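You operate a simulated robot arm through the tools that you are given. There is no shell and no other tool.

You are at the controls of a simulated two-armed robot. One attempt, no reset.

## Task
Pick up the hand control with one hand, pass it to the other hand and put it on the shelf of the green bench.

It is judged by the outcome, as a careful person would: the job done as asked, and still so three seconds after it is handed in. It fails if anything else is knocked over, pushed out of place, dropped, spilled or broken.

## Robot
Two 7-joint arms with two-finger parallel grippers on one trunk, on a base that moves. Base frame: it is fixed to the floor where the robot stands at the start and does not move with it; the origin is under the middle of the robot, x ahead of it, y to its left, z up; the surface under the hand at the start is at about z = 900. Readings come in mm, degrees, newtons and seconds.
The left shoulder is at the start at [80, 131, 947], the right one opposite. With the tool pointing down near the work surface each hand reaches from about 380 to 840 mm from the robot's upright axis, wherever it stands, measured 20 degrees to its own side. Places, roughly: shelf of the green bench [600, 200, 300]. Payload 1.57 kg a hand.
Tool frame (each hand has its own): the origin (TCP) lies between the finger pads and is the grasp point; the fingertips stand 30 mm ahead of it; z points along the fingers, y is the line along which they close. Largest opening 110 mm; finger width 24, thickness 12; the body of the gripper, 48 by 112 mm, starts 78 mm behind the TCP.
Orientation is told as [roll, pitch, yaw] about the base's x, y, z axes, in that order, counted from this pose: with the fingers straight down and closing along the base's y, the tool's x points along the base's -x, its y along +y and its z along -z.

## Interface
- The arms move only by the tool arm_command. It takes "left_moves", "right_moves" or both (then of equal length, played together; a hand with none holds still); each is a list that holds one entry, the list of rows, each a list of 7 numbers: the shift along the base's x, y, z in mm, then the turn, a rotation vector about the base's x, y, z in degrees, then the closure, from 0 (fully open) to 1 (shut). In form: [[[tx, ty, tz, ax, ay, az, hand], ...]]. A call has 1 to 20 rows; each row is the pose to reach, as a shift and turn from the pose commanded when the call began. Each row takes 0.2 s and may step no farther than 50 mm and 8.6 degrees from the row before; otherwise, or with a gripper value out of range, the whole call is refused. A pose out of reach is approached as far as the arm can. The call stops where the force on the tool passes 40 N (or 10 N more than at its start, if that is more) or the arm is blocked; 0.2 s more then pass. Each finger travels about 108 mm/s and halts on what it meets, pressing with about 43 N; the grip force reading is that of the motor and also rises with nothing between the fingers. The clock runs only during rows and for 0.2 s after the last one: add rows that repeat a pose to give the fingers time. It gives the time, the measured TCP pose, the force on the tool (base axes), the opening and the grip force at its end, in the units of the frame above (readings bear some noise), with the torque about the TCP (base axes, N m) and any sound that the robot's microphone picked up.
- Cameras (640 x 400 px; columns grow to the right, rows downward): "scene" is now at [-61, 15.1, 1402.1]; the picture's right is [0.21, -0.98, 0.00], its down [-0.70, -0.15, -0.70] and it looks along [0.69, 0.15, -0.71] (base axes); focal length 256 px, centre (320, 200). "left" rides on the left gripper at [70, -16, -141] in its tool frame; the picture's right is [0.23, 0.97, 0.00], its down [-0.86, 0.20, -0.48] and it looks along [-0.47, 0.11, 0.88] (tool axes); focal length 222 px, centre (320, 200). "right" rides on the right gripper at [70, 16, -141] in its tool frame; the picture's right is [-0.23, 0.97, 0.00], its down [-0.86, -0.20, -0.48] and it looks along [-0.47, -0.11, 0.88] (tool axes); focal length 222 px, centre (320, 200). There is no depth. A picture from a camera that has moved, and an enlarged one, comes with that camera's place and axes in the base frame and with its lens.
- snapshot(camera): a new picture of that camera. It takes no simulated time.
- steer(legs): drives the robot by 1 to 6 legs, each [ahead, left, turn to the left] in mm, mm and degrees, along the robot's own axes; the way and the turn of a leg run together, so that a leg with both is an arc; at most 1500 mm and 180 degrees a leg. The arms and the cameras ride along, it lands a little off, and it stops where it bumps. It gives what a move gives.
- head_to(pan, tilt): turns the head with the scene camera to pan (to the left, within 109 degrees either way) and tilt (down, from -29 to 69), counted from straight ahead of the robot. It gives what a move gives.
- zoom(camera, box): a new picture of the part [left, top, right, bottom] of that camera's present view, enlarged. It takes no simulated time.
- close_job(): hands the job in; it is judged then, once.

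Places have to be worked out from the pictures, the camera data and where the tool is seen. Open the grippers and draw the arms clear of the work before you hand the job in, unless the task says otherwise.

The tools are called after ">>>" by a JSON object that holds its "fn" and its "kwargs". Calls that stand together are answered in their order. arm_command: Moves the arms, as the interface text tells. Its arguments: {"type":"object","properties":{"left_moves":{"type":"array"},"right_moves":{"type":"array"}},"required":[]} The other tools are called the same way: steer (legs) drives the base; head_to (pan, tilt) turns the head that bears the scene camera; snapshot (camera) takes a picture; zoom (camera, box) takes an enlarged picture of a part of a camera's view; close_job () hands the job in.

At the start:

```text
time: 0.0
left_eef_pos: [565.3, 473.8, 1135.2]
left_ee_rot: [-0.1, 0.0, 0.0]
left_wrist_force: [0.4, -0.4, 0.1]
left_wrist_torque: [-0.01, -0.01, 0.01]
left_gripper_width: 110.1
left_grip_force: 0.1
right_eef_pos: [551.5, -50.8, 1137.8]
right_ee_rot: [0.0, 0.0, 0.0]
right_wrist_force: [0.0, -1.3, 0.4]
right_wrist_torque: [0.01, 0.0, 0.03]
right_gripper_width: 110.0
right_grip_force: 0.1
robot x, y, heading: [1.7, 4.1, -0.1]
head pan, tilt (commanded): [12.1, 45.4]
```

scene: 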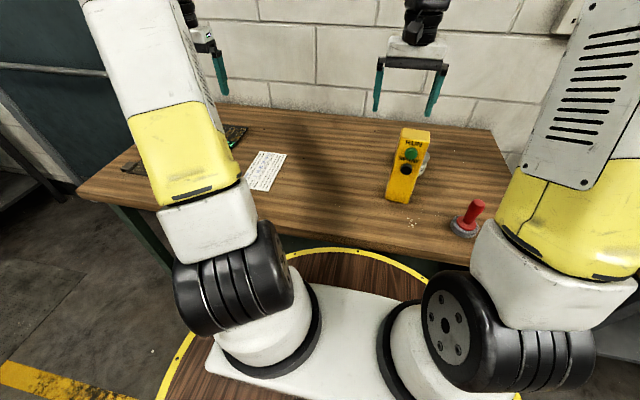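
right: 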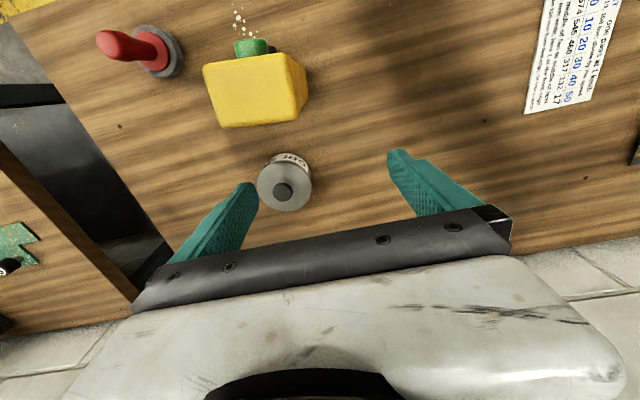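
left: 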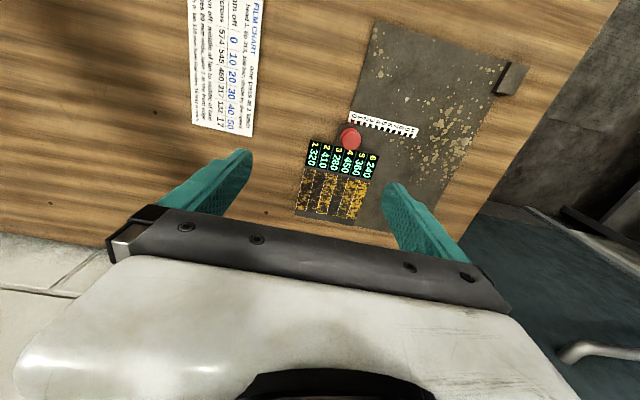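

The scene shows a yellow upright box with green and black buttons, probably the hand control, along with a red-handled object and a round metal thing behind the box. I'll enlarge those parts before judging anything.

>>> {"fn": "zoom", "kwargs": {"camera": "scene", "box": [340, 100, 500, 260]}}

>>> {"fn": "zoom", "kwargs": {"camera": "right", "box": [80, 0, 400, 220]}}

>>> {"fn": "zoom", "kwargs": {"camera": "left", "box": [160, 0, 480, 230]}}

>>> {"fn": "zoom", "kwargs": {"camera": "scene", "box": [100, 100, 340, 260]}}

```text
2.50 times, centred on (420, 180) of scene
camera zoom: at [-61.0, 15.1, 1402.1], right [0.21, -0.98, 0.0], down [-0.7, -0.15, -0.7], along [0.69, 0.15, -0.71], focal length 640 px, centre (70, 250)
```

zoom: 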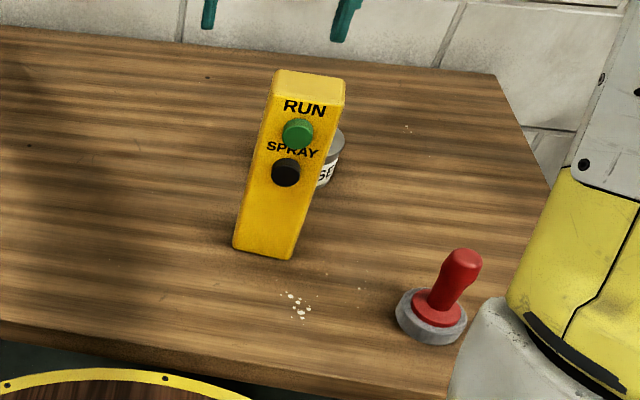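

```text
1.82 times, centred on (240, 110) of right
camera zoom: at [481.8, -34.0, 1279.9], right [0.23, 0.97, 0.0], down [0.86, -0.2, 0.48], along [0.47, -0.11, -0.88], focal length 404 px, centre (466, 364)
```

zoom: 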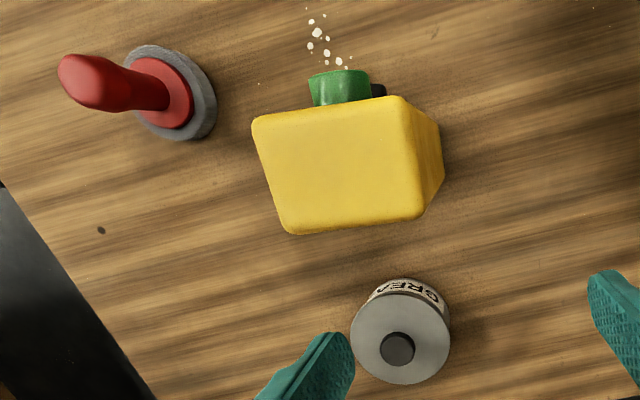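

```text
1.74 times, centred on (320, 115) of left
camera zoom: at [496.8, 458.1, 1276.1], right [-0.23, 0.97, 0.0], down [0.86, 0.2, 0.48], along [0.47, 0.11, -0.88], focal length 386 px, centre (320, 348)
```

zoom: 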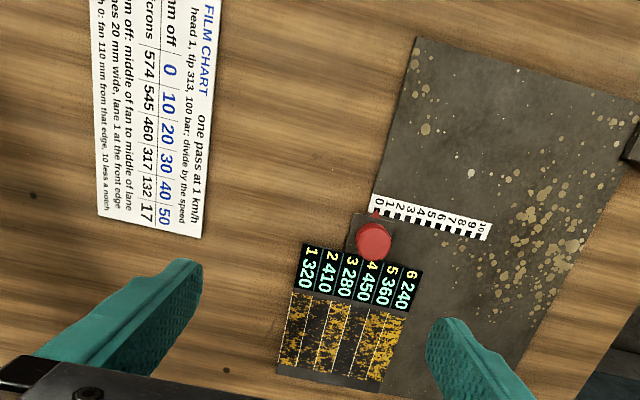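

```text
2.50 times, centred on (220, 180) of scene
camera zoom: at [-61.0, 15.1, 1402.1], right [0.21, -0.98, 0.0], down [-0.7, -0.15, -0.7], along [0.69, 0.15, -0.71], focal length 640 px, centre (570, 250)
```

zoom: 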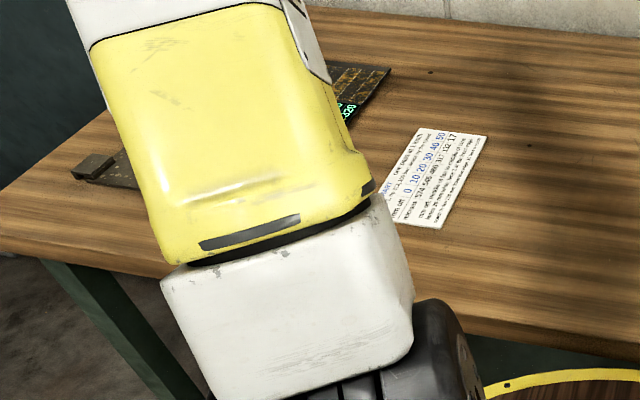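

The yellow box marked RUN / SPRAY stands upright. I judge it at about [487, -88], roughly 60 wide in y, 48 deep and 190 tall, turned about -5°, with its buttons facing the robot, so I take it to be the hand control. Next I turn the head to find the shelf of the green bench.

>>> {"fn": "head_to", "kwargs": {"pan": 20, "tilt": 69}}

>>> {"fn": "snapshot", "kwargs": {"camera": "scene"}}

>>> {"fn": "head_to", "kwargs": {"pan": 75, "tilt": 30}}

>>> {"fn": "snapshot", "kwargs": {"camera": "scene"}}

>>> {"fn": "head_to", "kwargs": {"pan": -70, "tilt": 30}}

>>> {"fn": "snapshot", "kwargs": {"camera": "scene"}}

```text
time: 0.9
left_eef_pos: [565.9, 473.2, 1135.0]
left_ee_rot: [0.0, 0.1, 0.0]
left_wrist_force: [1.3, 1.1, 0.4]
left_wrist_torque: [0.03, -0.02, 0.0]
left_gripper_width: 110.1
left_grip_force: 0.0
right_eef_pos: [550.8, -51.0, 1137.6]
right_ee_rot: [0.0, 0.0, 0.0]
right_wrist_force: [0.6, 0.6, -0.2]
right_wrist_torque: [0.01, 0.01, 0.01]
right_gripper_width: 109.9
right_grip_force: 0.0
robot x, y, heading: [0.9, 0.2, 0.1]
head pan, tilt (commanded): [20.0, 68.8]
```

```text
taken
camera scene: at [-87.6, 17.3, 1373.9], right [0.34, -0.94, 0.0], down [-0.88, -0.32, -0.36], along [0.34, 0.12, -0.93], focal length 256 px, centre (320, 200)
```

scene: 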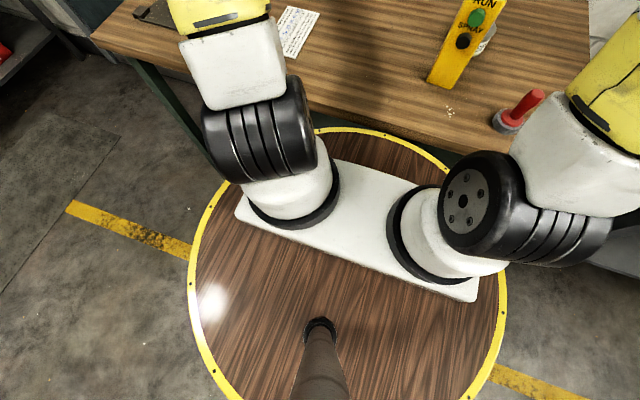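

```text
time: 2.1
left_eef_pos: [564.7, 473.7, 1134.5]
left_ee_rot: [0.0, 0.0, 0.0]
left_wrist_force: [0.1, 0.3, -0.3]
left_wrist_torque: [-0.02, 0.0, 0.0]
left_gripper_width: 110.0
left_grip_force: 0.1
right_eef_pos: [551.8, -50.6, 1138.8]
right_ee_rot: [0.0, 0.0, 0.0]
right_wrist_force: [0.0, 0.1, -0.3]
right_wrist_torque: [-0.02, 0.02, 0.0]
right_gripper_width: 110.3
right_grip_force: 0.1
robot x, y, heading: [-1.4, -0.2, -0.1]
head pan, tilt (commanded): [75.0, 30.0]
```

```text
taken
camera scene: at [-116.7, 85.5, 1425.3], right [0.97, -0.26, 0.0], down [-0.13, -0.48, -0.87], along [0.22, 0.84, -0.5], focal length 256 px, centre (320, 200)
```

scene: 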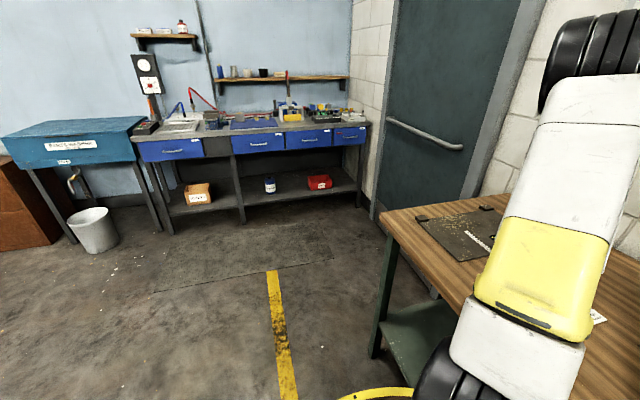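

```text
time: 4.4
left_eef_pos: [565.7, 474.1, 1135.5]
left_ee_rot: [0.0, 0.0, 0.0]
left_wrist_force: [-0.8, 0.0, -0.7]
left_wrist_torque: [0.02, 0.02, 0.0]
left_gripper_width: 110.1
left_grip_force: 0.0
right_eef_pos: [550.4, -50.9, 1138.2]
right_ee_rot: [0.0, 0.1, 0.0]
right_wrist_force: [-0.4, 0.9, 0.1]
right_wrist_torque: [0.03, 0.0, -0.01]
right_gripper_width: 110.1
right_grip_force: 0.1
robot x, y, heading: [-2.5, 1.2, 0.2]
head pan, tilt (commanded): [-70.0, 30.0]
```

```text
taken
camera scene: at [-109.2, -86.8, 1425.3], right [-0.94, -0.34, 0.0], down [-0.17, 0.47, -0.87], along [0.3, -0.81, -0.5], focal length 256 px, centre (320, 200)
```

scene: 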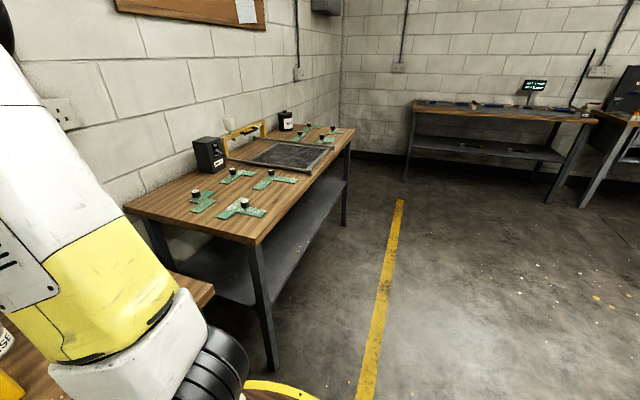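

The bench in front has green legs and a green lower shelf, so the target is the shelf beneath this bench top, whose front edge is at about x=312. I lift the right hand, centre it over the hand control with a -5° yaw, and turn the head back.

>>> {"fn": "head_to", "kwargs": {"pan": -5, "tilt": 45}}

>>> {"fn": "arm_command", "kwargs": {"right_moves": [[[0, 0, 30, 0, 0, 0, 0], [0, 0, 55, 0, 0, 0, 0], [-20, -12, 55, 0, 0, -2, 0], [-40, -25, 55, 0, 0, -4, 0], [-64, -37, 55, 0, 0, -5, 0], [-64, -37, 55, 0, 0, -5, 0]]]}}

>>> {"fn": "snapshot", "kwargs": {"camera": "right"}}

>>> {"fn": "snapshot", "kwargs": {"camera": "scene"}}

```text
time: 5.8
left_eef_pos: [565.7, 473.2, 1135.4]
left_ee_rot: [0.0, 0.0, 0.0]
left_wrist_force: [-0.5, -0.7, -0.2]
left_wrist_torque: [0.0, 0.01, -0.02]
left_gripper_width: 110.3
left_grip_force: 0.1
right_eef_pos: [552.2, -51.0, 1137.1]
right_ee_rot: [0.0, 0.1, 0.0]
right_wrist_force: [-0.1, 0.0, -0.8]
right_wrist_torque: [-0.03, 0.01, 0.0]
right_gripper_width: 110.0
right_grip_force: 0.1
robot x, y, heading: [-0.0, -1.3, 0.1]
head pan, tilt (commanded): [-5.0, 45.0]
```

```text
time: 7.2
left_eef_pos: [565.4, 474.0, 1135.9]
left_ee_rot: [0.0, 0.0, 0.0]
left_wrist_force: [0.2, 0.5, 0.7]
left_wrist_torque: [0.03, -0.02, 0.0]
left_gripper_width: 110.1
left_grip_force: 0.1
right_eef_pos: [487.5, -89.1, 1193.2]
right_ee_rot: [0.1, 0.1, -5.1]
right_wrist_force: [0.0, 0.5, -0.3]
right_wrist_torque: [0.0, 0.01, -0.02]
right_gripper_width: 110.1
right_grip_force: 0.1
robot x, y, heading: [5.7, 1.0, 0.2]
head pan, tilt (commanded): [-5.0, 45.0]
```

```text
taken
camera right: at [419.9, -66.4, 1336.0], right [0.31, 0.95, 0.0], down [0.83, -0.27, 0.48], along [0.45, -0.15, -0.88], focal length 222 px, centre (320, 200)
```

right: 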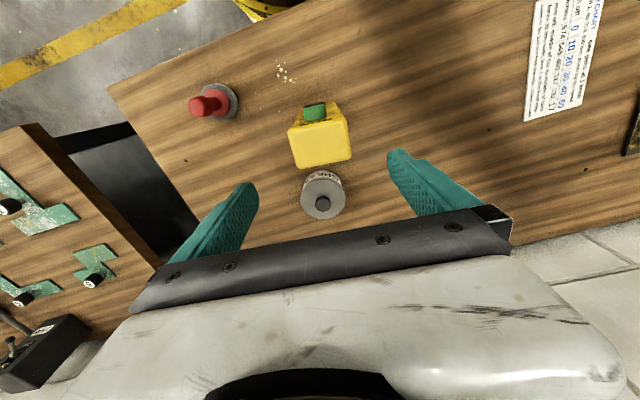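

```text
taken
camera scene: at [-59.2, -8.9, 1402.7], right [-0.09, -1.0, 0.0], down [-0.7, 0.06, -0.71], along [0.7, -0.06, -0.71], focal length 256 px, centre (320, 200)
```

scene: 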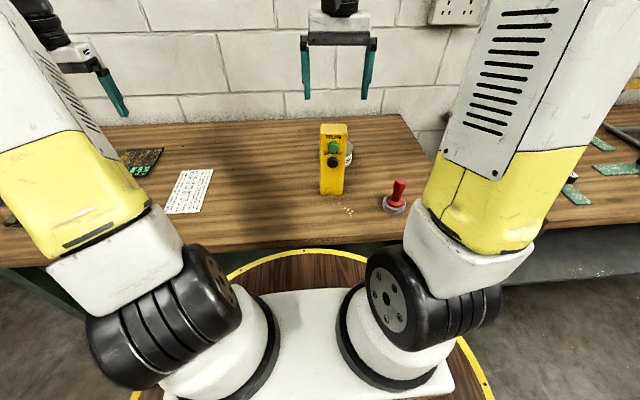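

The right hand now hangs above the control. I enlarge both views to refine the place of the box and how it is turned.

>>> {"fn": "zoom", "kwargs": {"camera": "right", "box": [250, 70, 410, 230]}}

>>> {"fn": "zoom", "kwargs": {"camera": "scene", "box": [270, 80, 430, 240]}}

```text
2.50 times, centred on (330, 150) of right
camera zoom: at [419.9, -66.4, 1336.0], right [0.31, 0.95, 0.0], down [0.83, -0.27, 0.48], along [0.45, -0.15, -0.88], focal length 555 px, centre (295, 325)
```

zoom: 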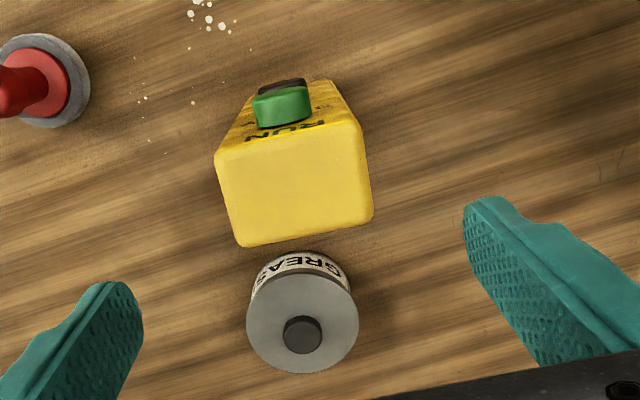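

```text
2.50 times, centred on (350, 160) of scene
camera zoom: at [-59.2, -8.9, 1402.7], right [-0.09, -1.0, 0.0], down [-0.7, 0.06, -0.71], along [0.7, -0.06, -0.71], focal length 640 px, centre (245, 300)
```

zoom: 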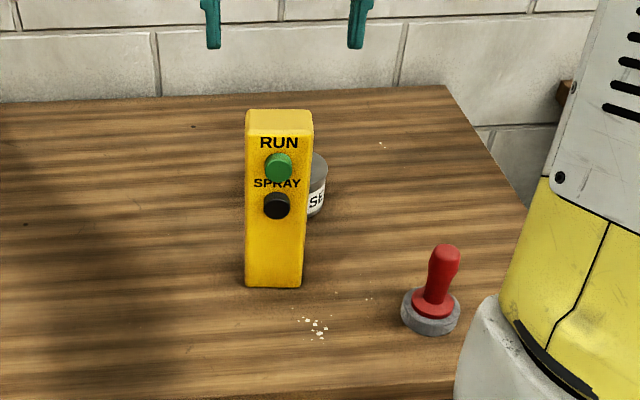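

The refined estimate puts the box centre at about [480, -86.5] with the top at z≈1093 and yaw about -5.6°, free of the grease can behind it. I descend with the fingers open on its left and right sides, to TCP z≈1052, without closing yet.

>>> {"fn": "arm_command", "kwargs": {"right_moves": [[[-7.5, 1.5, 0, 0, 0, -0.6, 0], [-7.5, 1.5, -40, 0, 0, -0.6, 0], [-7.5, 1.5, -80, 0, 0, -0.6, 0], [-7.5, 1.5, -110, 0, 0, -0.6, 0], [-7.5, 1.5, -130, 0, 0, -0.6, 0], [-7.5, 1.5, -140, 0, 0, -0.6, 0], [-7.5, 1.5, -140, 0, 0, -0.6, 0]]]}}

>>> {"fn": "snapshot", "kwargs": {"camera": "right"}}

>>> {"fn": "zoom", "kwargs": {"camera": "scene", "box": [270, 80, 430, 240]}}

```text
time: 8.8
left_eef_pos: [565.7, 473.8, 1135.7]
left_ee_rot: [0.0, -0.1, 0.0]
left_wrist_force: [-0.5, 0.5, 0.9]
left_wrist_torque: [0.01, 0.0, 0.01]
left_gripper_width: 110.2
left_grip_force: 0.0
right_eef_pos: [480.8, -86.8, 1053.8]
right_ee_rot: [0.0, 0.0, -5.6]
right_wrist_force: [-0.2, -0.1, -1.0]
right_wrist_torque: [-0.01, -0.01, -0.01]
right_gripper_width: 109.8
right_grip_force: 0.1
robot x, y, heading: [0.5, 0.8, -0.3]
head pan, tilt (commanded): [-5.0, 45.0]
```

```text
taken
camera right: at [413.3, -62.8, 1195.1], right [0.32, 0.95, 0.0], down [0.83, -0.28, 0.48], along [0.45, -0.15, -0.88], focal length 222 px, centre (320, 200)
```

right: 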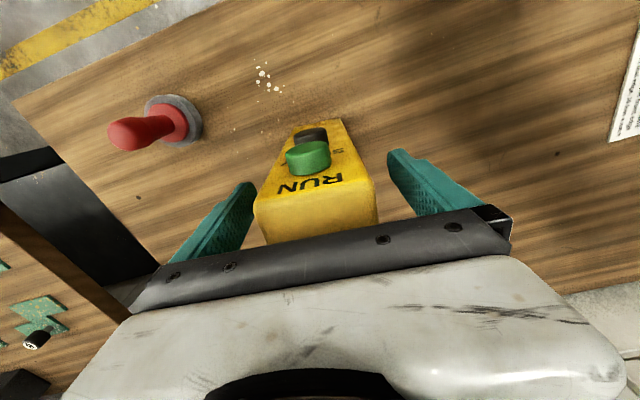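

```text
2.50 times, centred on (350, 160) of scene
camera zoom: at [-59.2, -8.9, 1402.7], right [-0.09, -1.0, 0.0], down [-0.7, 0.06, -0.71], along [0.7, -0.06, -0.71], focal length 640 px, centre (245, 300)
```

zoom: 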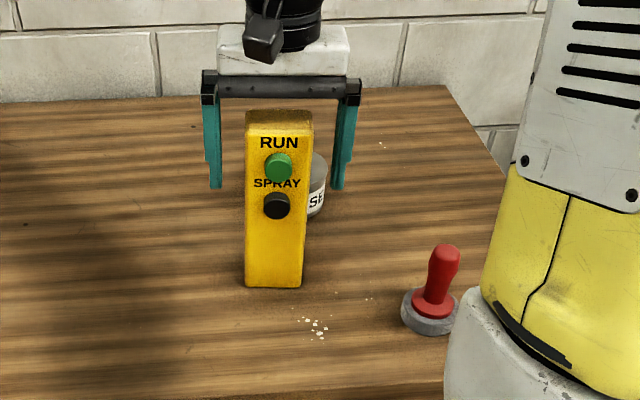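

The fingers straddle the box nearly centred, with no contact. I close the right hand slowly and hold.

>>> {"fn": "arm_command", "kwargs": {"right_moves": [[[0, 0, 0, 0, 0, 0, 0.3], [0, 0, 0, 0, 0, 0, 0.4], [0, 0, 0, 0, 0, 0, 0.5], [0, 0, 0, 0, 0, 0, 0.7], [0, 0, 0, 0, 0, 0, 1], [0, 0, 0, 0, 0, 0, 1]]]}}

>>> {"fn": "zoom", "kwargs": {"camera": "scene", "box": [270, 80, 430, 240]}}

```text
time: 10.2
left_eef_pos: [565.8, 474.3, 1136.2]
left_ee_rot: [0.0, -0.1, 0.0]
left_wrist_force: [0.2, -0.3, 0.2]
left_wrist_torque: [0.05, 0.02, -0.02]
left_gripper_width: 110.0
left_grip_force: 0.1
right_eef_pos: [480.2, -84.4, 1053.0]
right_ee_rot: [0.0, 0.0, -5.6]
right_wrist_force: [-0.3, -0.6, 0.3]
right_wrist_torque: [-0.03, 0.02, -0.02]
right_gripper_width: 63.6
right_grip_force: 43.0
robot x, y, heading: [-1.6, 1.9, -0.2]
head pan, tilt (commanded): [-5.0, 45.0]
```

```text
2.50 times, centred on (350, 160) of scene
camera zoom: at [-59.2, -9.0, 1402.7], right [-0.09, -1.0, 0.0], down [-0.7, 0.06, -0.71], along [0.7, -0.06, -0.71], focal length 640 px, centre (245, 300)
```

zoom: 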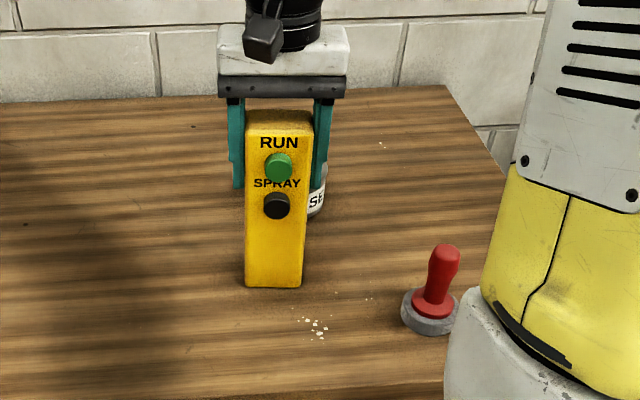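

It is gripped at 63.6 mm with 43 N. I lift it straight up 60 mm and check the load and whether it slips.

>>> {"fn": "arm_command", "kwargs": {"right_moves": [[[0, 0, 10, 0, 0, 0, 1], [0, 0, 25, 0, 0, 0, 1], [0, 0, 45, 0, 0, 0, 1], [0, 0, 65, 0, 0, 0, 1], [0, 0, 80, 0, 0, 0, 1], [0, 0, 80, 0, 0, 0, 1]]]}}

>>> {"fn": "snapshot", "kwargs": {"camera": "scene"}}

>>> {"fn": "snapshot", "kwargs": {"camera": "right"}}

```text
time: 11.6
left_eef_pos: [564.9, 473.6, 1134.4]
left_ee_rot: [0.0, -0.1, 0.0]
left_wrist_force: [-0.4, 0.7, -1.0]
left_wrist_torque: [-0.01, -0.01, 0.01]
left_gripper_width: 109.9
left_grip_force: 0.0
right_eef_pos: [479.4, -85.9, 1131.9]
right_ee_rot: [0.0, 0.1, -5.6]
right_wrist_force: [0.2, 0.0, -3.8]
right_wrist_torque: [-0.02, -0.04, -0.03]
right_gripper_width: 64.0
right_grip_force: 42.6
robot x, y, heading: [0.1, -0.6, -0.2]
head pan, tilt (commanded): [-5.0, 45.0]
```

```text
taken
camera scene: at [-59.2, -8.9, 1402.7], right [-0.09, -1.0, 0.0], down [-0.7, 0.06, -0.71], along [0.7, -0.06, -0.71], focal length 256 px, centre (320, 200)
```

scene: 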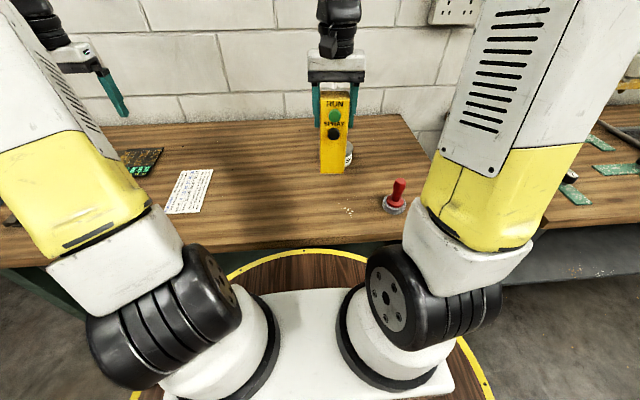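

```text
taken
camera right: at [412.4, -62.4, 1274.1], right [0.32, 0.95, 0.0], down [0.83, -0.28, 0.48], along [0.45, -0.15, -0.88], focal length 222 px, centre (320, 200)
```

right: 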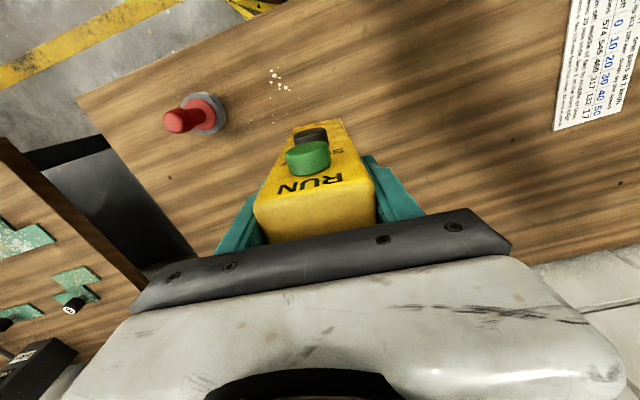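

The control came up cleanly and weighs about 4 N. I carry it to a handover place near [560, 0, 1150] while turning its front 45° towards the left hand. At the same time I pitch the left tool to point ahead and 30° below level.

>>> {"fn": "arm_command", "kwargs": {"right_moves": [[[0, 0, 20, 0, 0, -3.9, 1], [16, 17, 20, 0, 0, -7.9, 1], [24, 26, 20, 0, 0, -11.8, 1], [32, 34, 20, 0, 0, -15.8, 1], [40, 43, 20, 0, 0, -19.7, 1], [48, 52, 20, 0, 0, -23.6, 1], [56, 60, 20, 0, 0, -27.6, 1], [64, 69, 20, 0, 0, -31.5, 1], [72, 77, 20, 0, 0, -35.5, 1], [80, 86, 20, 0, 0, -39.4, 1], [80, 86, 20, 0, 0, -39.4, 1]]], "left_moves": [[[0, 0, 0, 0, -6, 0, 0], [0, 0, 0, 0, -12, 0, 0], [0, 0, 0, 0, -18, 0, 0], [0, 0, 0, 0, -24, 0, 0], [0, 0, 0, 0, -30, 0, 0], [0, 0, 0, 0, -36, 0, 0], [0, 0, 0, 0, -42, 0, 0], [0, 0, 0, 0, -48, 0, 0], [0, 0, 0, 0, -54, 0, 0], [0, 0, 0, 0, -60, 0, 0], [0, 0, 0, 0, -60, 0, 0]]]}}

>>> {"fn": "head_to", "kwargs": {"pan": 8, "tilt": 30}}

>>> {"fn": "snapshot", "kwargs": {"camera": "scene"}}

>>> {"fn": "snapshot", "kwargs": {"camera": "left"}}

```text
time: 14.0
left_eef_pos: [564.9, 475.6, 1134.5]
left_ee_rot: [0.0, -60.0, 0.1]
left_wrist_force: [-0.6, -0.3, 0.3]
left_wrist_torque: [-0.01, -0.04, 0.03]
left_gripper_width: 109.9
left_grip_force: 0.1
right_eef_pos: [560.1, 0.6, 1153.0]
right_ee_rot: [0.0, 0.1, -45.1]
right_wrist_force: [-0.3, 0.1, -2.9]
right_wrist_torque: [-0.03, 0.01, 0.03]
right_gripper_width: 64.0
right_grip_force: 43.4
robot x, y, heading: [3.1, -0.3, -0.2]
head pan, tilt (commanded): [-5.0, 45.0]
```

```text
time: 14.7
left_eef_pos: [565.9, 475.3, 1135.9]
left_ee_rot: [0.0, -60.0, -0.1]
left_wrist_force: [0.0, 0.7, 0.0]
left_wrist_torque: [0.01, 0.05, 0.01]
left_gripper_width: 109.6
left_grip_force: 0.1
right_eef_pos: [559.9, -0.1, 1154.2]
right_ee_rot: [0.0, 0.0, -44.9]
right_wrist_force: [-0.1, -0.1, -2.8]
right_wrist_torque: [-0.05, -0.01, 0.05]
right_gripper_width: 64.0
right_grip_force: 42.9
robot x, y, heading: [-1.2, -3.4, -0.2]
head pan, tilt (commanded): [8.0, 30.0]
```

```text
taken
camera scene: at [-50.6, 10.7, 1425.2], right [0.14, -0.99, 0.0], down [-0.5, -0.07, -0.87], along [0.86, 0.12, -0.5], focal length 256 px, centre (320, 200)
```

scene: 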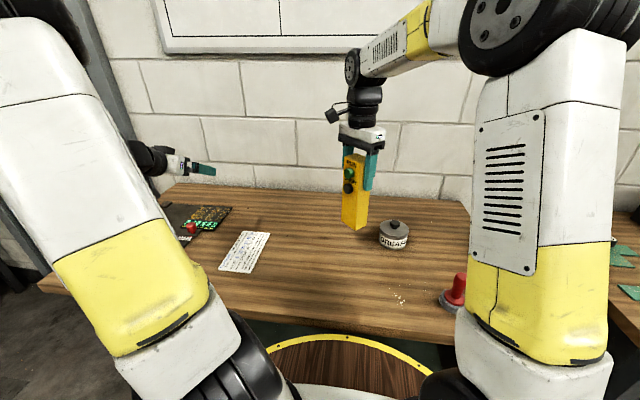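

```text
taken
camera left: at [408.8, 459.0, 1145.1], right [-0.11, 0.97, -0.2], down [0.01, 0.2, 0.98], along [0.99, 0.11, -0.04], focal length 222 px, centre (320, 200)
```

left: 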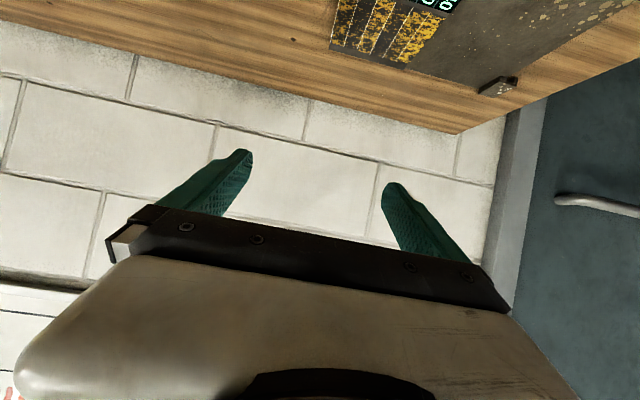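

Both arms reached their poses; the box hangs level with its front at 45° to the left arm. I swing the left tool by -45° in yaw and bring it to a spot well back along its approach line.

>>> {"fn": "arm_command", "kwargs": {"left_moves": [[[-11, -35, 5, 0, 0, -5, 0], [-22, -70, 10, 0, 0, -10, 0], [-33, -105, 15, 0, 0, -15, 0], [-44, -140, 20, 0, 0, -20, 0], [-55, -175, 25, 0, 0, -25, 0], [-66, -210, 25, 0, 0, -30, 0], [-77, -245, 25, 0, 0, -35, 0], [-87, -280, 25, 0, 0, -40, 0], [-97, -315, 25, 0, 0, -45, 0], [-97, -315, 25, 0, 0, -45, 0]]]}}

>>> {"fn": "snapshot", "kwargs": {"camera": "scene"}}

>>> {"fn": "snapshot", "kwargs": {"camera": "left"}}

>>> {"fn": "snapshot", "kwargs": {"camera": "right"}}

```text
time: 16.9
left_eef_pos: [467.8, 155.8, 1158.3]
left_ee_rot: [0.1, -60.1, -45.0]
left_wrist_force: [0.8, 0.2, 0.4]
left_wrist_torque: [-0.02, 0.01, 0.0]
left_gripper_width: 110.4
left_grip_force: 0.1
right_eef_pos: [560.5, 0.4, 1153.2]
right_ee_rot: [0.0, -0.1, -44.9]
right_wrist_force: [-0.6, -0.7, -2.9]
right_wrist_torque: [-0.02, 0.01, 0.0]
right_gripper_width: 63.9
right_grip_force: 42.8
robot x, y, heading: [3.8, -2.2, -0.2]
head pan, tilt (commanded): [8.0, 30.0]
```

```text
taken
camera scene: at [-50.6, 10.7, 1425.3], right [0.14, -0.99, 0.0], down [-0.5, -0.07, -0.87], along [0.86, 0.12, -0.5], focal length 256 px, centre (320, 200)
```

scene: 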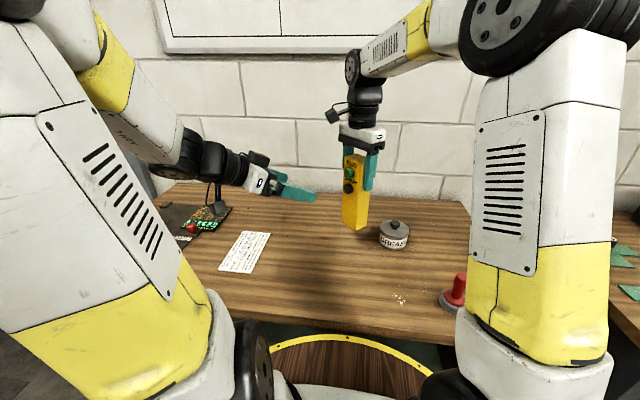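

```text
taken
camera left: at [345.9, 255.7, 1168.3], right [0.61, 0.77, -0.2], down [0.15, 0.13, 0.98], along [0.78, -0.63, -0.04], focal length 222 px, centre (320, 200)
```

left: 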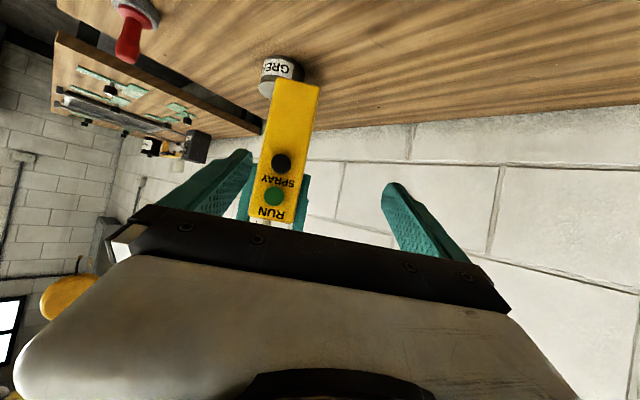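

```text
taken
camera right: at [522.3, 61.4, 1295.2], right [0.85, 0.53, 0.0], down [0.46, -0.75, 0.48], along [0.25, -0.41, -0.88], focal length 222 px, centre (320, 200)
```

right: 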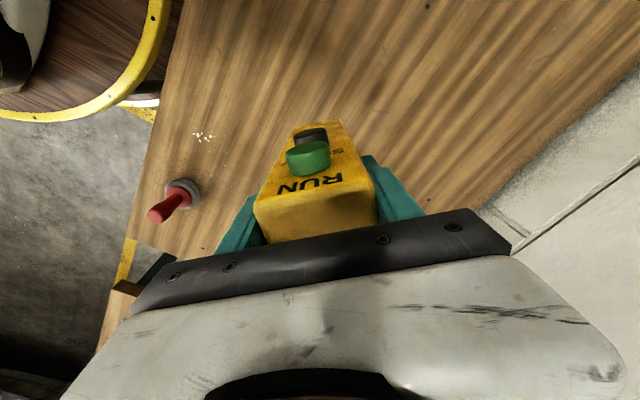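

The left camera shows the box where I predicted it, with its bottom at z≈1000 and centre at [560, 0]. I move the left hand onto its approach line, then most of the way in with open fingers, and check before gripping.

>>> {"fn": "arm_command", "kwargs": {"left_moves": [[[0, -32, -9, 0, 0, 0, 0], [0, -64, -18, 0, 0, 0, 0], [18, -83, -33, 0, 0, 0, 0], [37, -101, -48, 0, 0, 0, 0], [55, -119, -63, 0, 0, 0, 0], [55, -119, -63, 0, 0, 0, 0]]]}}

>>> {"fn": "snapshot", "kwargs": {"camera": "left"}}

>>> {"fn": "zoom", "kwargs": {"camera": "scene", "box": [220, 40, 460, 260]}}

>>> {"fn": "snapshot", "kwargs": {"camera": "right"}}

```text
time: 18.3
left_eef_pos: [524.9, 38.7, 1094.8]
left_ee_rot: [0.1, -60.0, -45.1]
left_wrist_force: [0.5, 0.3, -0.2]
left_wrist_torque: [-0.02, 0.04, -0.03]
left_gripper_width: 110.0
left_grip_force: 0.0
right_eef_pos: [559.3, -0.5, 1154.5]
right_ee_rot: [0.0, 0.0, -45.0]
right_wrist_force: [0.4, 0.0, -2.6]
right_wrist_torque: [0.0, 0.03, 0.02]
right_gripper_width: 63.6
right_grip_force: 42.6
robot x, y, heading: [-1.0, -3.4, -0.1]
head pan, tilt (commanded): [8.0, 30.0]
```

```text
taken
camera left: at [401.9, 138.8, 1104.8], right [0.61, 0.77, -0.2], down [0.15, 0.13, 0.98], along [0.78, -0.63, -0.04], focal length 222 px, centre (320, 200)
```

left: 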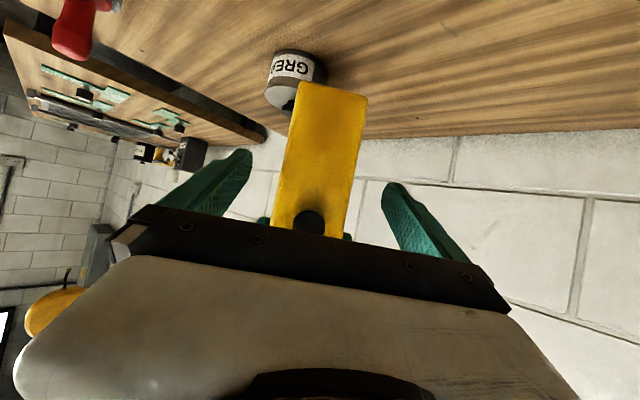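

```text
1.82 times, centred on (340, 150) of scene
camera zoom: at [-50.6, 10.7, 1425.3], right [0.14, -0.99, 0.0], down [-0.5, -0.07, -0.87], along [0.86, 0.12, -0.5], focal length 466 px, centre (284, 291)
```

zoom: 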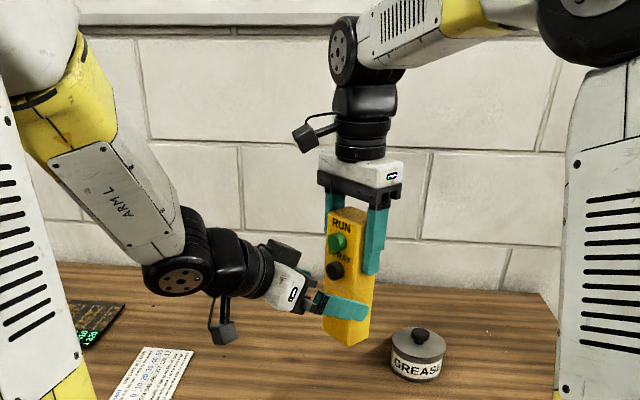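

```text
taken
camera right: at [522.3, 61.4, 1295.2], right [0.85, 0.53, 0.0], down [0.46, -0.75, 0.48], along [0.25, -0.41, -0.88], focal length 222 px, centre (320, 200)
```

right: 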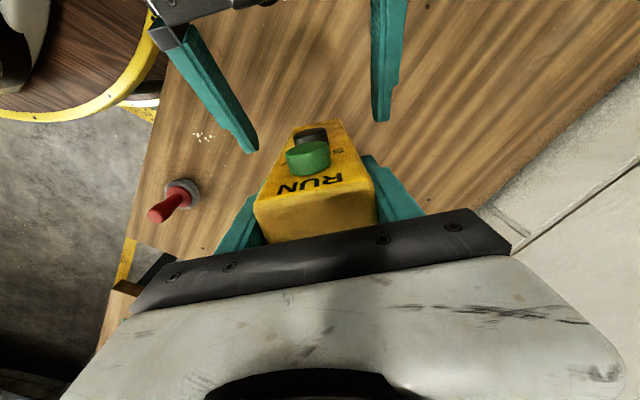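

The left fingers straddle the lower half of the box, centred within about 2 mm and clear of the buttons and the right hand. I go in the last 60 mm, then close the left hand gently.

>>> {"fn": "arm_command", "kwargs": {"left_moves": [[[12, -13, -10, 0, 0, 0, 0], [24, -26, -20, 0, 0, 0, 0], [36, -38.5, -30, 0, 0, 0, 0], [36, -38.5, -30, 0, 0, 0, 0]]]}}

>>> {"fn": "snapshot", "kwargs": {"camera": "left"}}

>>> {"fn": "zoom", "kwargs": {"camera": "scene", "box": [260, 80, 420, 260]}}

>>> {"fn": "zoom", "kwargs": {"camera": "right", "box": [160, 0, 480, 240]}}

```text
time: 19.3
left_eef_pos: [557.9, 1.9, 1066.6]
left_ee_rot: [0.0, -60.0, -45.0]
left_wrist_force: [0.6, 0.4, 0.9]
left_wrist_torque: [-0.01, 0.04, -0.03]
left_gripper_width: 109.8
left_grip_force: 0.0
right_eef_pos: [560.3, 0.1, 1153.7]
right_ee_rot: [0.0, 0.1, -45.0]
right_wrist_force: [0.0, 0.2, -3.5]
right_wrist_torque: [0.0, -0.01, 0.01]
right_gripper_width: 63.9
right_grip_force: 42.9
robot x, y, heading: [1.9, -2.7, 0.2]
head pan, tilt (commanded): [8.0, 30.0]
```

```text
taken
camera left: at [435.8, 102.0, 1075.5], right [0.61, 0.77, -0.2], down [0.15, 0.13, 0.98], along [0.78, -0.63, -0.04], focal length 222 px, centre (320, 200)
```

left: 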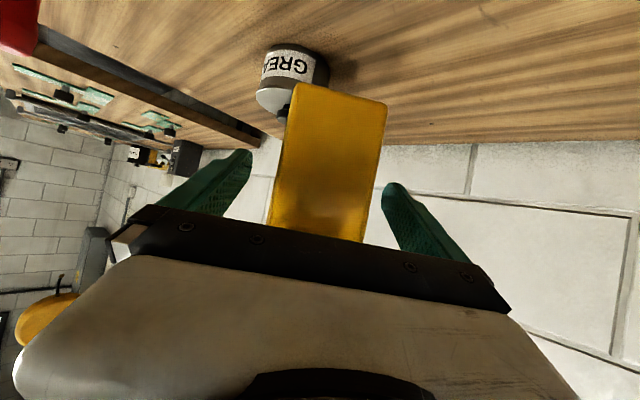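

```text
2.22 times, centred on (340, 170) of scene
camera zoom: at [-50.6, 10.7, 1425.3], right [0.14, -0.99, 0.0], down [-0.5, -0.07, -0.87], along [0.86, 0.12, -0.5], focal length 569 px, centre (276, 267)
```

zoom: 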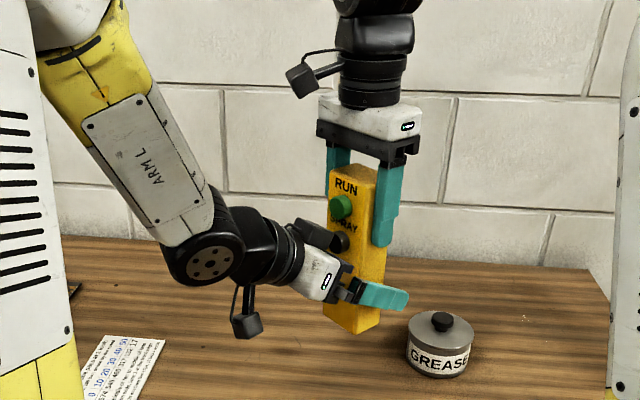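

```text
1.67 times, centred on (320, 120) of right
camera zoom: at [522.4, 61.4, 1295.2], right [0.85, 0.53, 0.0], down [0.46, -0.75, 0.48], along [0.25, -0.41, -0.88], focal length 370 px, centre (320, 333)
```

zoom: 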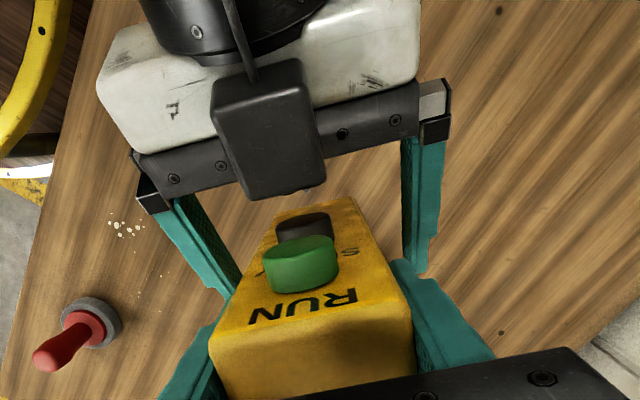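

Before closing, I see a dark box lying above the left gripper near the black button. I look closer to make sure that nothing touches the buttons.

>>> {"fn": "zoom", "kwargs": {"camera": "scene", "box": [315, 120, 395, 190]}}

>>> {"fn": "zoom", "kwargs": {"camera": "scene", "box": [255, 130, 375, 240]}}

>>> {"fn": "snapshot", "kwargs": {"camera": "right"}}

```text
5.71 times, centred on (355, 155) of scene
camera zoom: at [-50.6, 10.7, 1425.3], right [0.14, -0.99, 0.0], down [-0.5, -0.07, -0.87], along [0.86, 0.12, -0.5], focal length 1464 px, centre (120, 457)
```

zoom: 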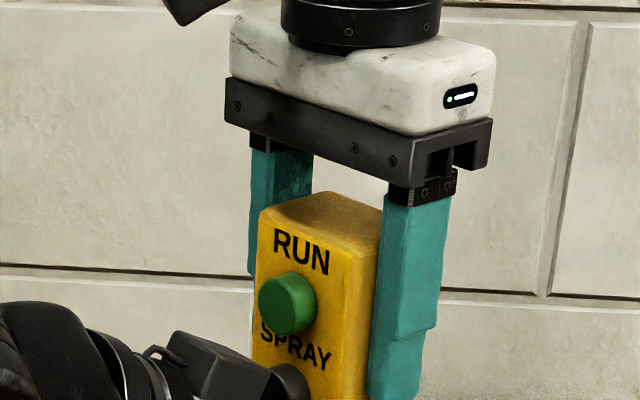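

```text
3.64 times, centred on (315, 185) of scene
camera zoom: at [-50.6, 10.7, 1425.3], right [0.14, -0.99, 0.0], down [-0.5, -0.07, -0.87], along [0.86, 0.12, -0.5], focal length 932 px, centre (338, 254)
```

zoom: 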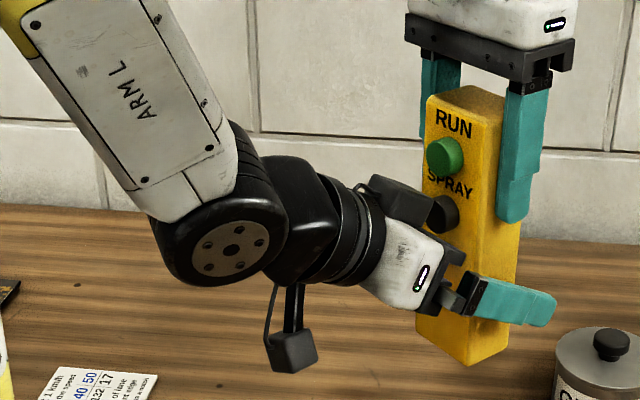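

```text
taken
camera right: at [522.4, 61.4, 1295.2], right [0.85, 0.53, 0.0], down [0.46, -0.75, 0.48], along [0.25, -0.41, -0.88], focal length 222 px, centre (320, 200)
```

right: 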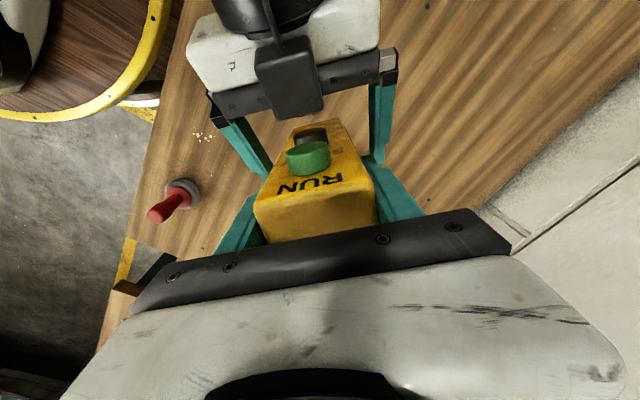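

The dark box is part of the left gripper. I place its front edge about 32 mm from the control's face, clear of both buttons. I close the left hand now, with the right still holding.

>>> {"fn": "arm_command", "kwargs": {"left_moves": [[[0, 0, 0, 0, 0, 0, 0.25], [0, 0, 0, 0, 0, 0, 0.35], [0, 0, 0, 0, 0, 0, 0.4], [0, 0, 0, 0, 0, 0, 0.45], [0, 0, 0, 0, 0, 0, 0.6], [0, 0, 0, 0, 0, 0, 1], [0, 0, 0, 0, 0, 0, 1]]]}}

>>> {"fn": "zoom", "kwargs": {"camera": "scene", "box": [255, 100, 415, 240]}}

>>> {"fn": "snapshot", "kwargs": {"camera": "left"}}

```text
time: 20.9
left_eef_pos: [556.9, 1.7, 1066.4]
left_ee_rot: [0.0, -60.1, -44.9]
left_wrist_force: [4.3, 2.5, 0.1]
left_wrist_torque: [-0.18, 0.24, -0.36]
left_gripper_width: 63.7
left_grip_force: 43.2
right_eef_pos: [558.7, 0.8, 1153.7]
right_ee_rot: [0.1, 0.0, -45.0]
right_wrist_force: [-4.0, -2.2, -2.3]
right_wrist_torque: [-0.01, 0.1, 0.35]
right_gripper_width: 63.6
right_grip_force: 42.8
robot x, y, heading: [0.3, 1.4, -0.0]
head pan, tilt (commanded): [8.0, 30.0]
```

```text
2.86 times, centred on (335, 170) of scene
camera zoom: at [-50.6, 10.7, 1425.3], right [0.14, -0.99, 0.0], down [-0.5, -0.07, -0.87], along [0.86, 0.12, -0.5], focal length 732 px, centre (277, 286)
```

zoom: 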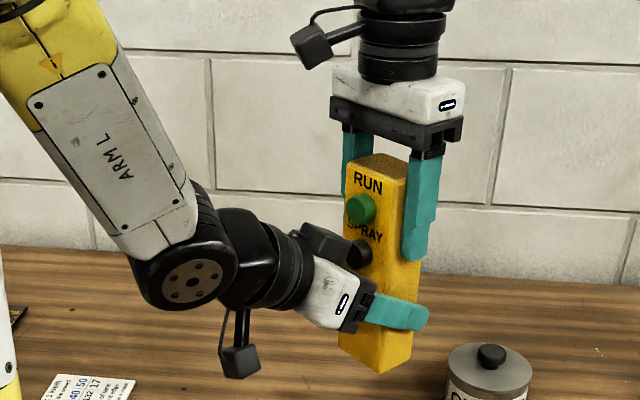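

```text
taken
camera left: at [435.8, 102.3, 1075.6], right [0.61, 0.77, -0.2], down [0.15, 0.13, 0.98], along [0.78, -0.63, -0.04], focal length 222 px, centre (320, 200)
```

left: 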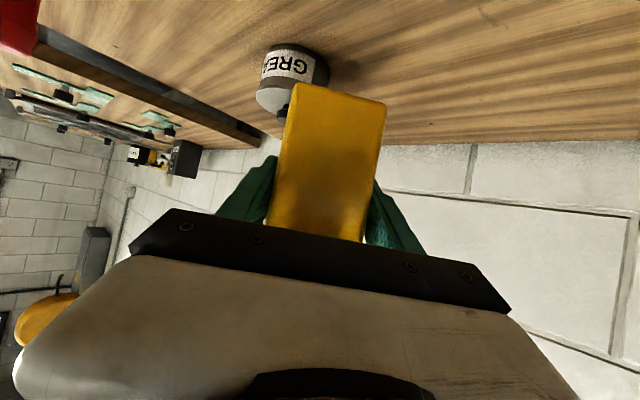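

Both hands hold the box at about 64 mm. The right hand now opens, holding its place first so that I can check the left carries it alone.

>>> {"fn": "arm_command", "kwargs": {"right_moves": [[[0, 0, 0, 0, 0, 0, 0.4], [0, 0, 0, 0, 0, 0, 0.2], [0, 0, 0, 0, 0, 0, 0], [0, 0, 0, 0, 0, 0, 0], [0, 0, 0, 0, 0, 0, 0]]], "left_moves": [[[0, 0, 0, 0, 0, 0, 1], [0, 0, 0, 0, 0, 0, 1], [0, 0, 0, 0, 0, 0, 1], [0, 0, 0, 0, 0, 0, 1], [0, 0, 0, 0, 0, 0, 1]]]}}

>>> {"fn": "zoom", "kwargs": {"camera": "scene", "box": [255, 100, 415, 240]}}

>>> {"fn": "snapshot", "kwargs": {"camera": "right"}}

```text
time: 22.1
left_eef_pos: [556.8, 1.7, 1066.7]
left_ee_rot: [-0.1, -60.0, -45.0]
left_wrist_force: [0.2, -0.3, -0.5]
left_wrist_torque: [0.0, 0.02, -0.01]
left_gripper_width: 63.5
left_grip_force: 43.4
right_eef_pos: [558.8, -0.3, 1152.9]
right_ee_rot: [0.0, 0.0, -45.0]
right_wrist_force: [-0.3, 0.2, 0.0]
right_wrist_torque: [0.03, -0.02, -0.02]
right_gripper_width: 110.1
right_grip_force: 0.0
robot x, y, heading: [-0.6, 1.1, 0.1]
head pan, tilt (commanded): [8.0, 30.0]
```

```text
2.86 times, centred on (335, 170) of scene
camera zoom: at [-50.6, 10.7, 1425.3], right [0.14, -0.99, 0.0], down [-0.5, -0.07, -0.87], along [0.86, 0.12, -0.5], focal length 732 px, centre (277, 286)
```

zoom: 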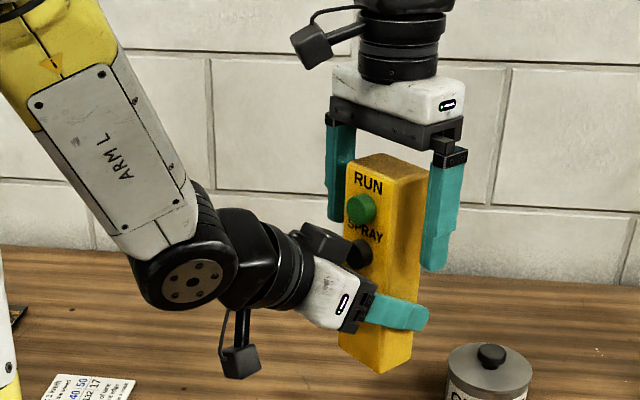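

```text
taken
camera right: at [522.4, 61.4, 1295.3], right [0.85, 0.53, 0.0], down [0.46, -0.75, 0.48], along [0.25, -0.41, -0.88], focal length 222 px, centre (320, 200)
```

right: 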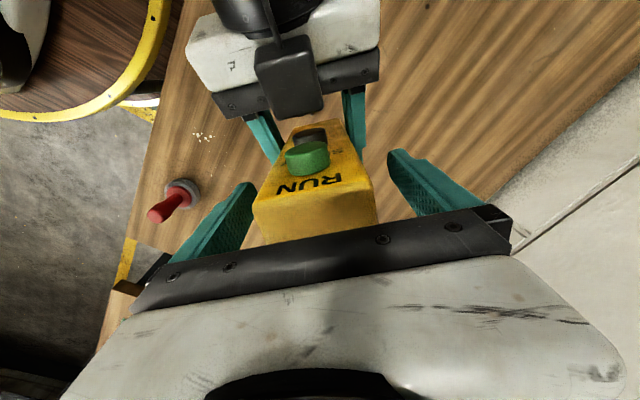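

The right hand is open and the box stays put in the left. I raise the right hand clear of the box top and then draw it away to the right.

>>> {"fn": "arm_command", "kwargs": {"right_moves": [[[0, 0, 20, 0, 0, 0, 0], [0, 0, 45, 0, 0, 0, 0], [0, 0, 75, 0, 0, 0, 0], [0, 0, 100, 0, 0, 0, 0], [0, 0, 115, 0, 0, 0, 0], [0, 0, 115, 0, 0, 0, 0]]], "left_moves": [[[0, 0, 0, 0, 0, 0, 1], [0, 0, 0, 0, 0, 0, 1], [0, 0, 0, 0, 0, 0, 1], [0, 0, 0, 0, 0, 0, 1], [0, 0, 0, 0, 0, 0, 1], [0, 0, 0, 0, 0, 0, 1]]]}}

>>> {"fn": "snapshot", "kwargs": {"camera": "scene"}}

```text
time: 23.5
left_eef_pos: [556.0, 2.6, 1065.2]
left_ee_rot: [-0.1, -59.9, -44.9]
left_wrist_force: [0.4, 0.4, 0.3]
left_wrist_torque: [-0.02, 0.02, -0.01]
left_gripper_width: 63.8
left_grip_force: 42.6
right_eef_pos: [561.7, -0.2, 1267.9]
right_ee_rot: [0.0, 0.0, -45.0]
right_wrist_force: [0.6, -1.0, -0.7]
right_wrist_torque: [-0.01, -0.01, -0.02]
right_gripper_width: 110.0
right_grip_force: 0.1
robot x, y, heading: [2.1, -0.8, 0.2]
head pan, tilt (commanded): [8.0, 30.0]
```

```text
taken
camera scene: at [-50.6, 10.7, 1425.3], right [0.14, -0.99, 0.0], down [-0.5, -0.07, -0.87], along [0.86, 0.12, -0.5], focal length 256 px, centre (320, 200)
```

scene: 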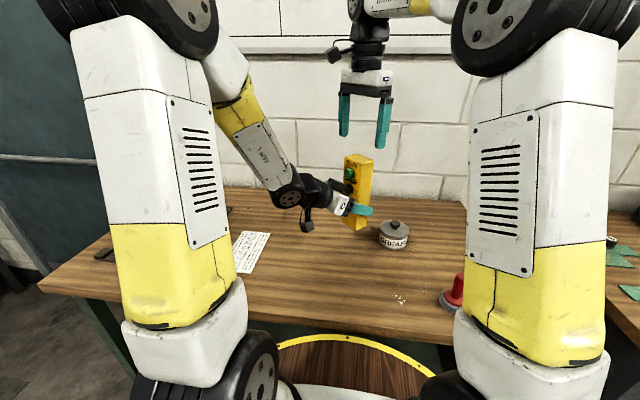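

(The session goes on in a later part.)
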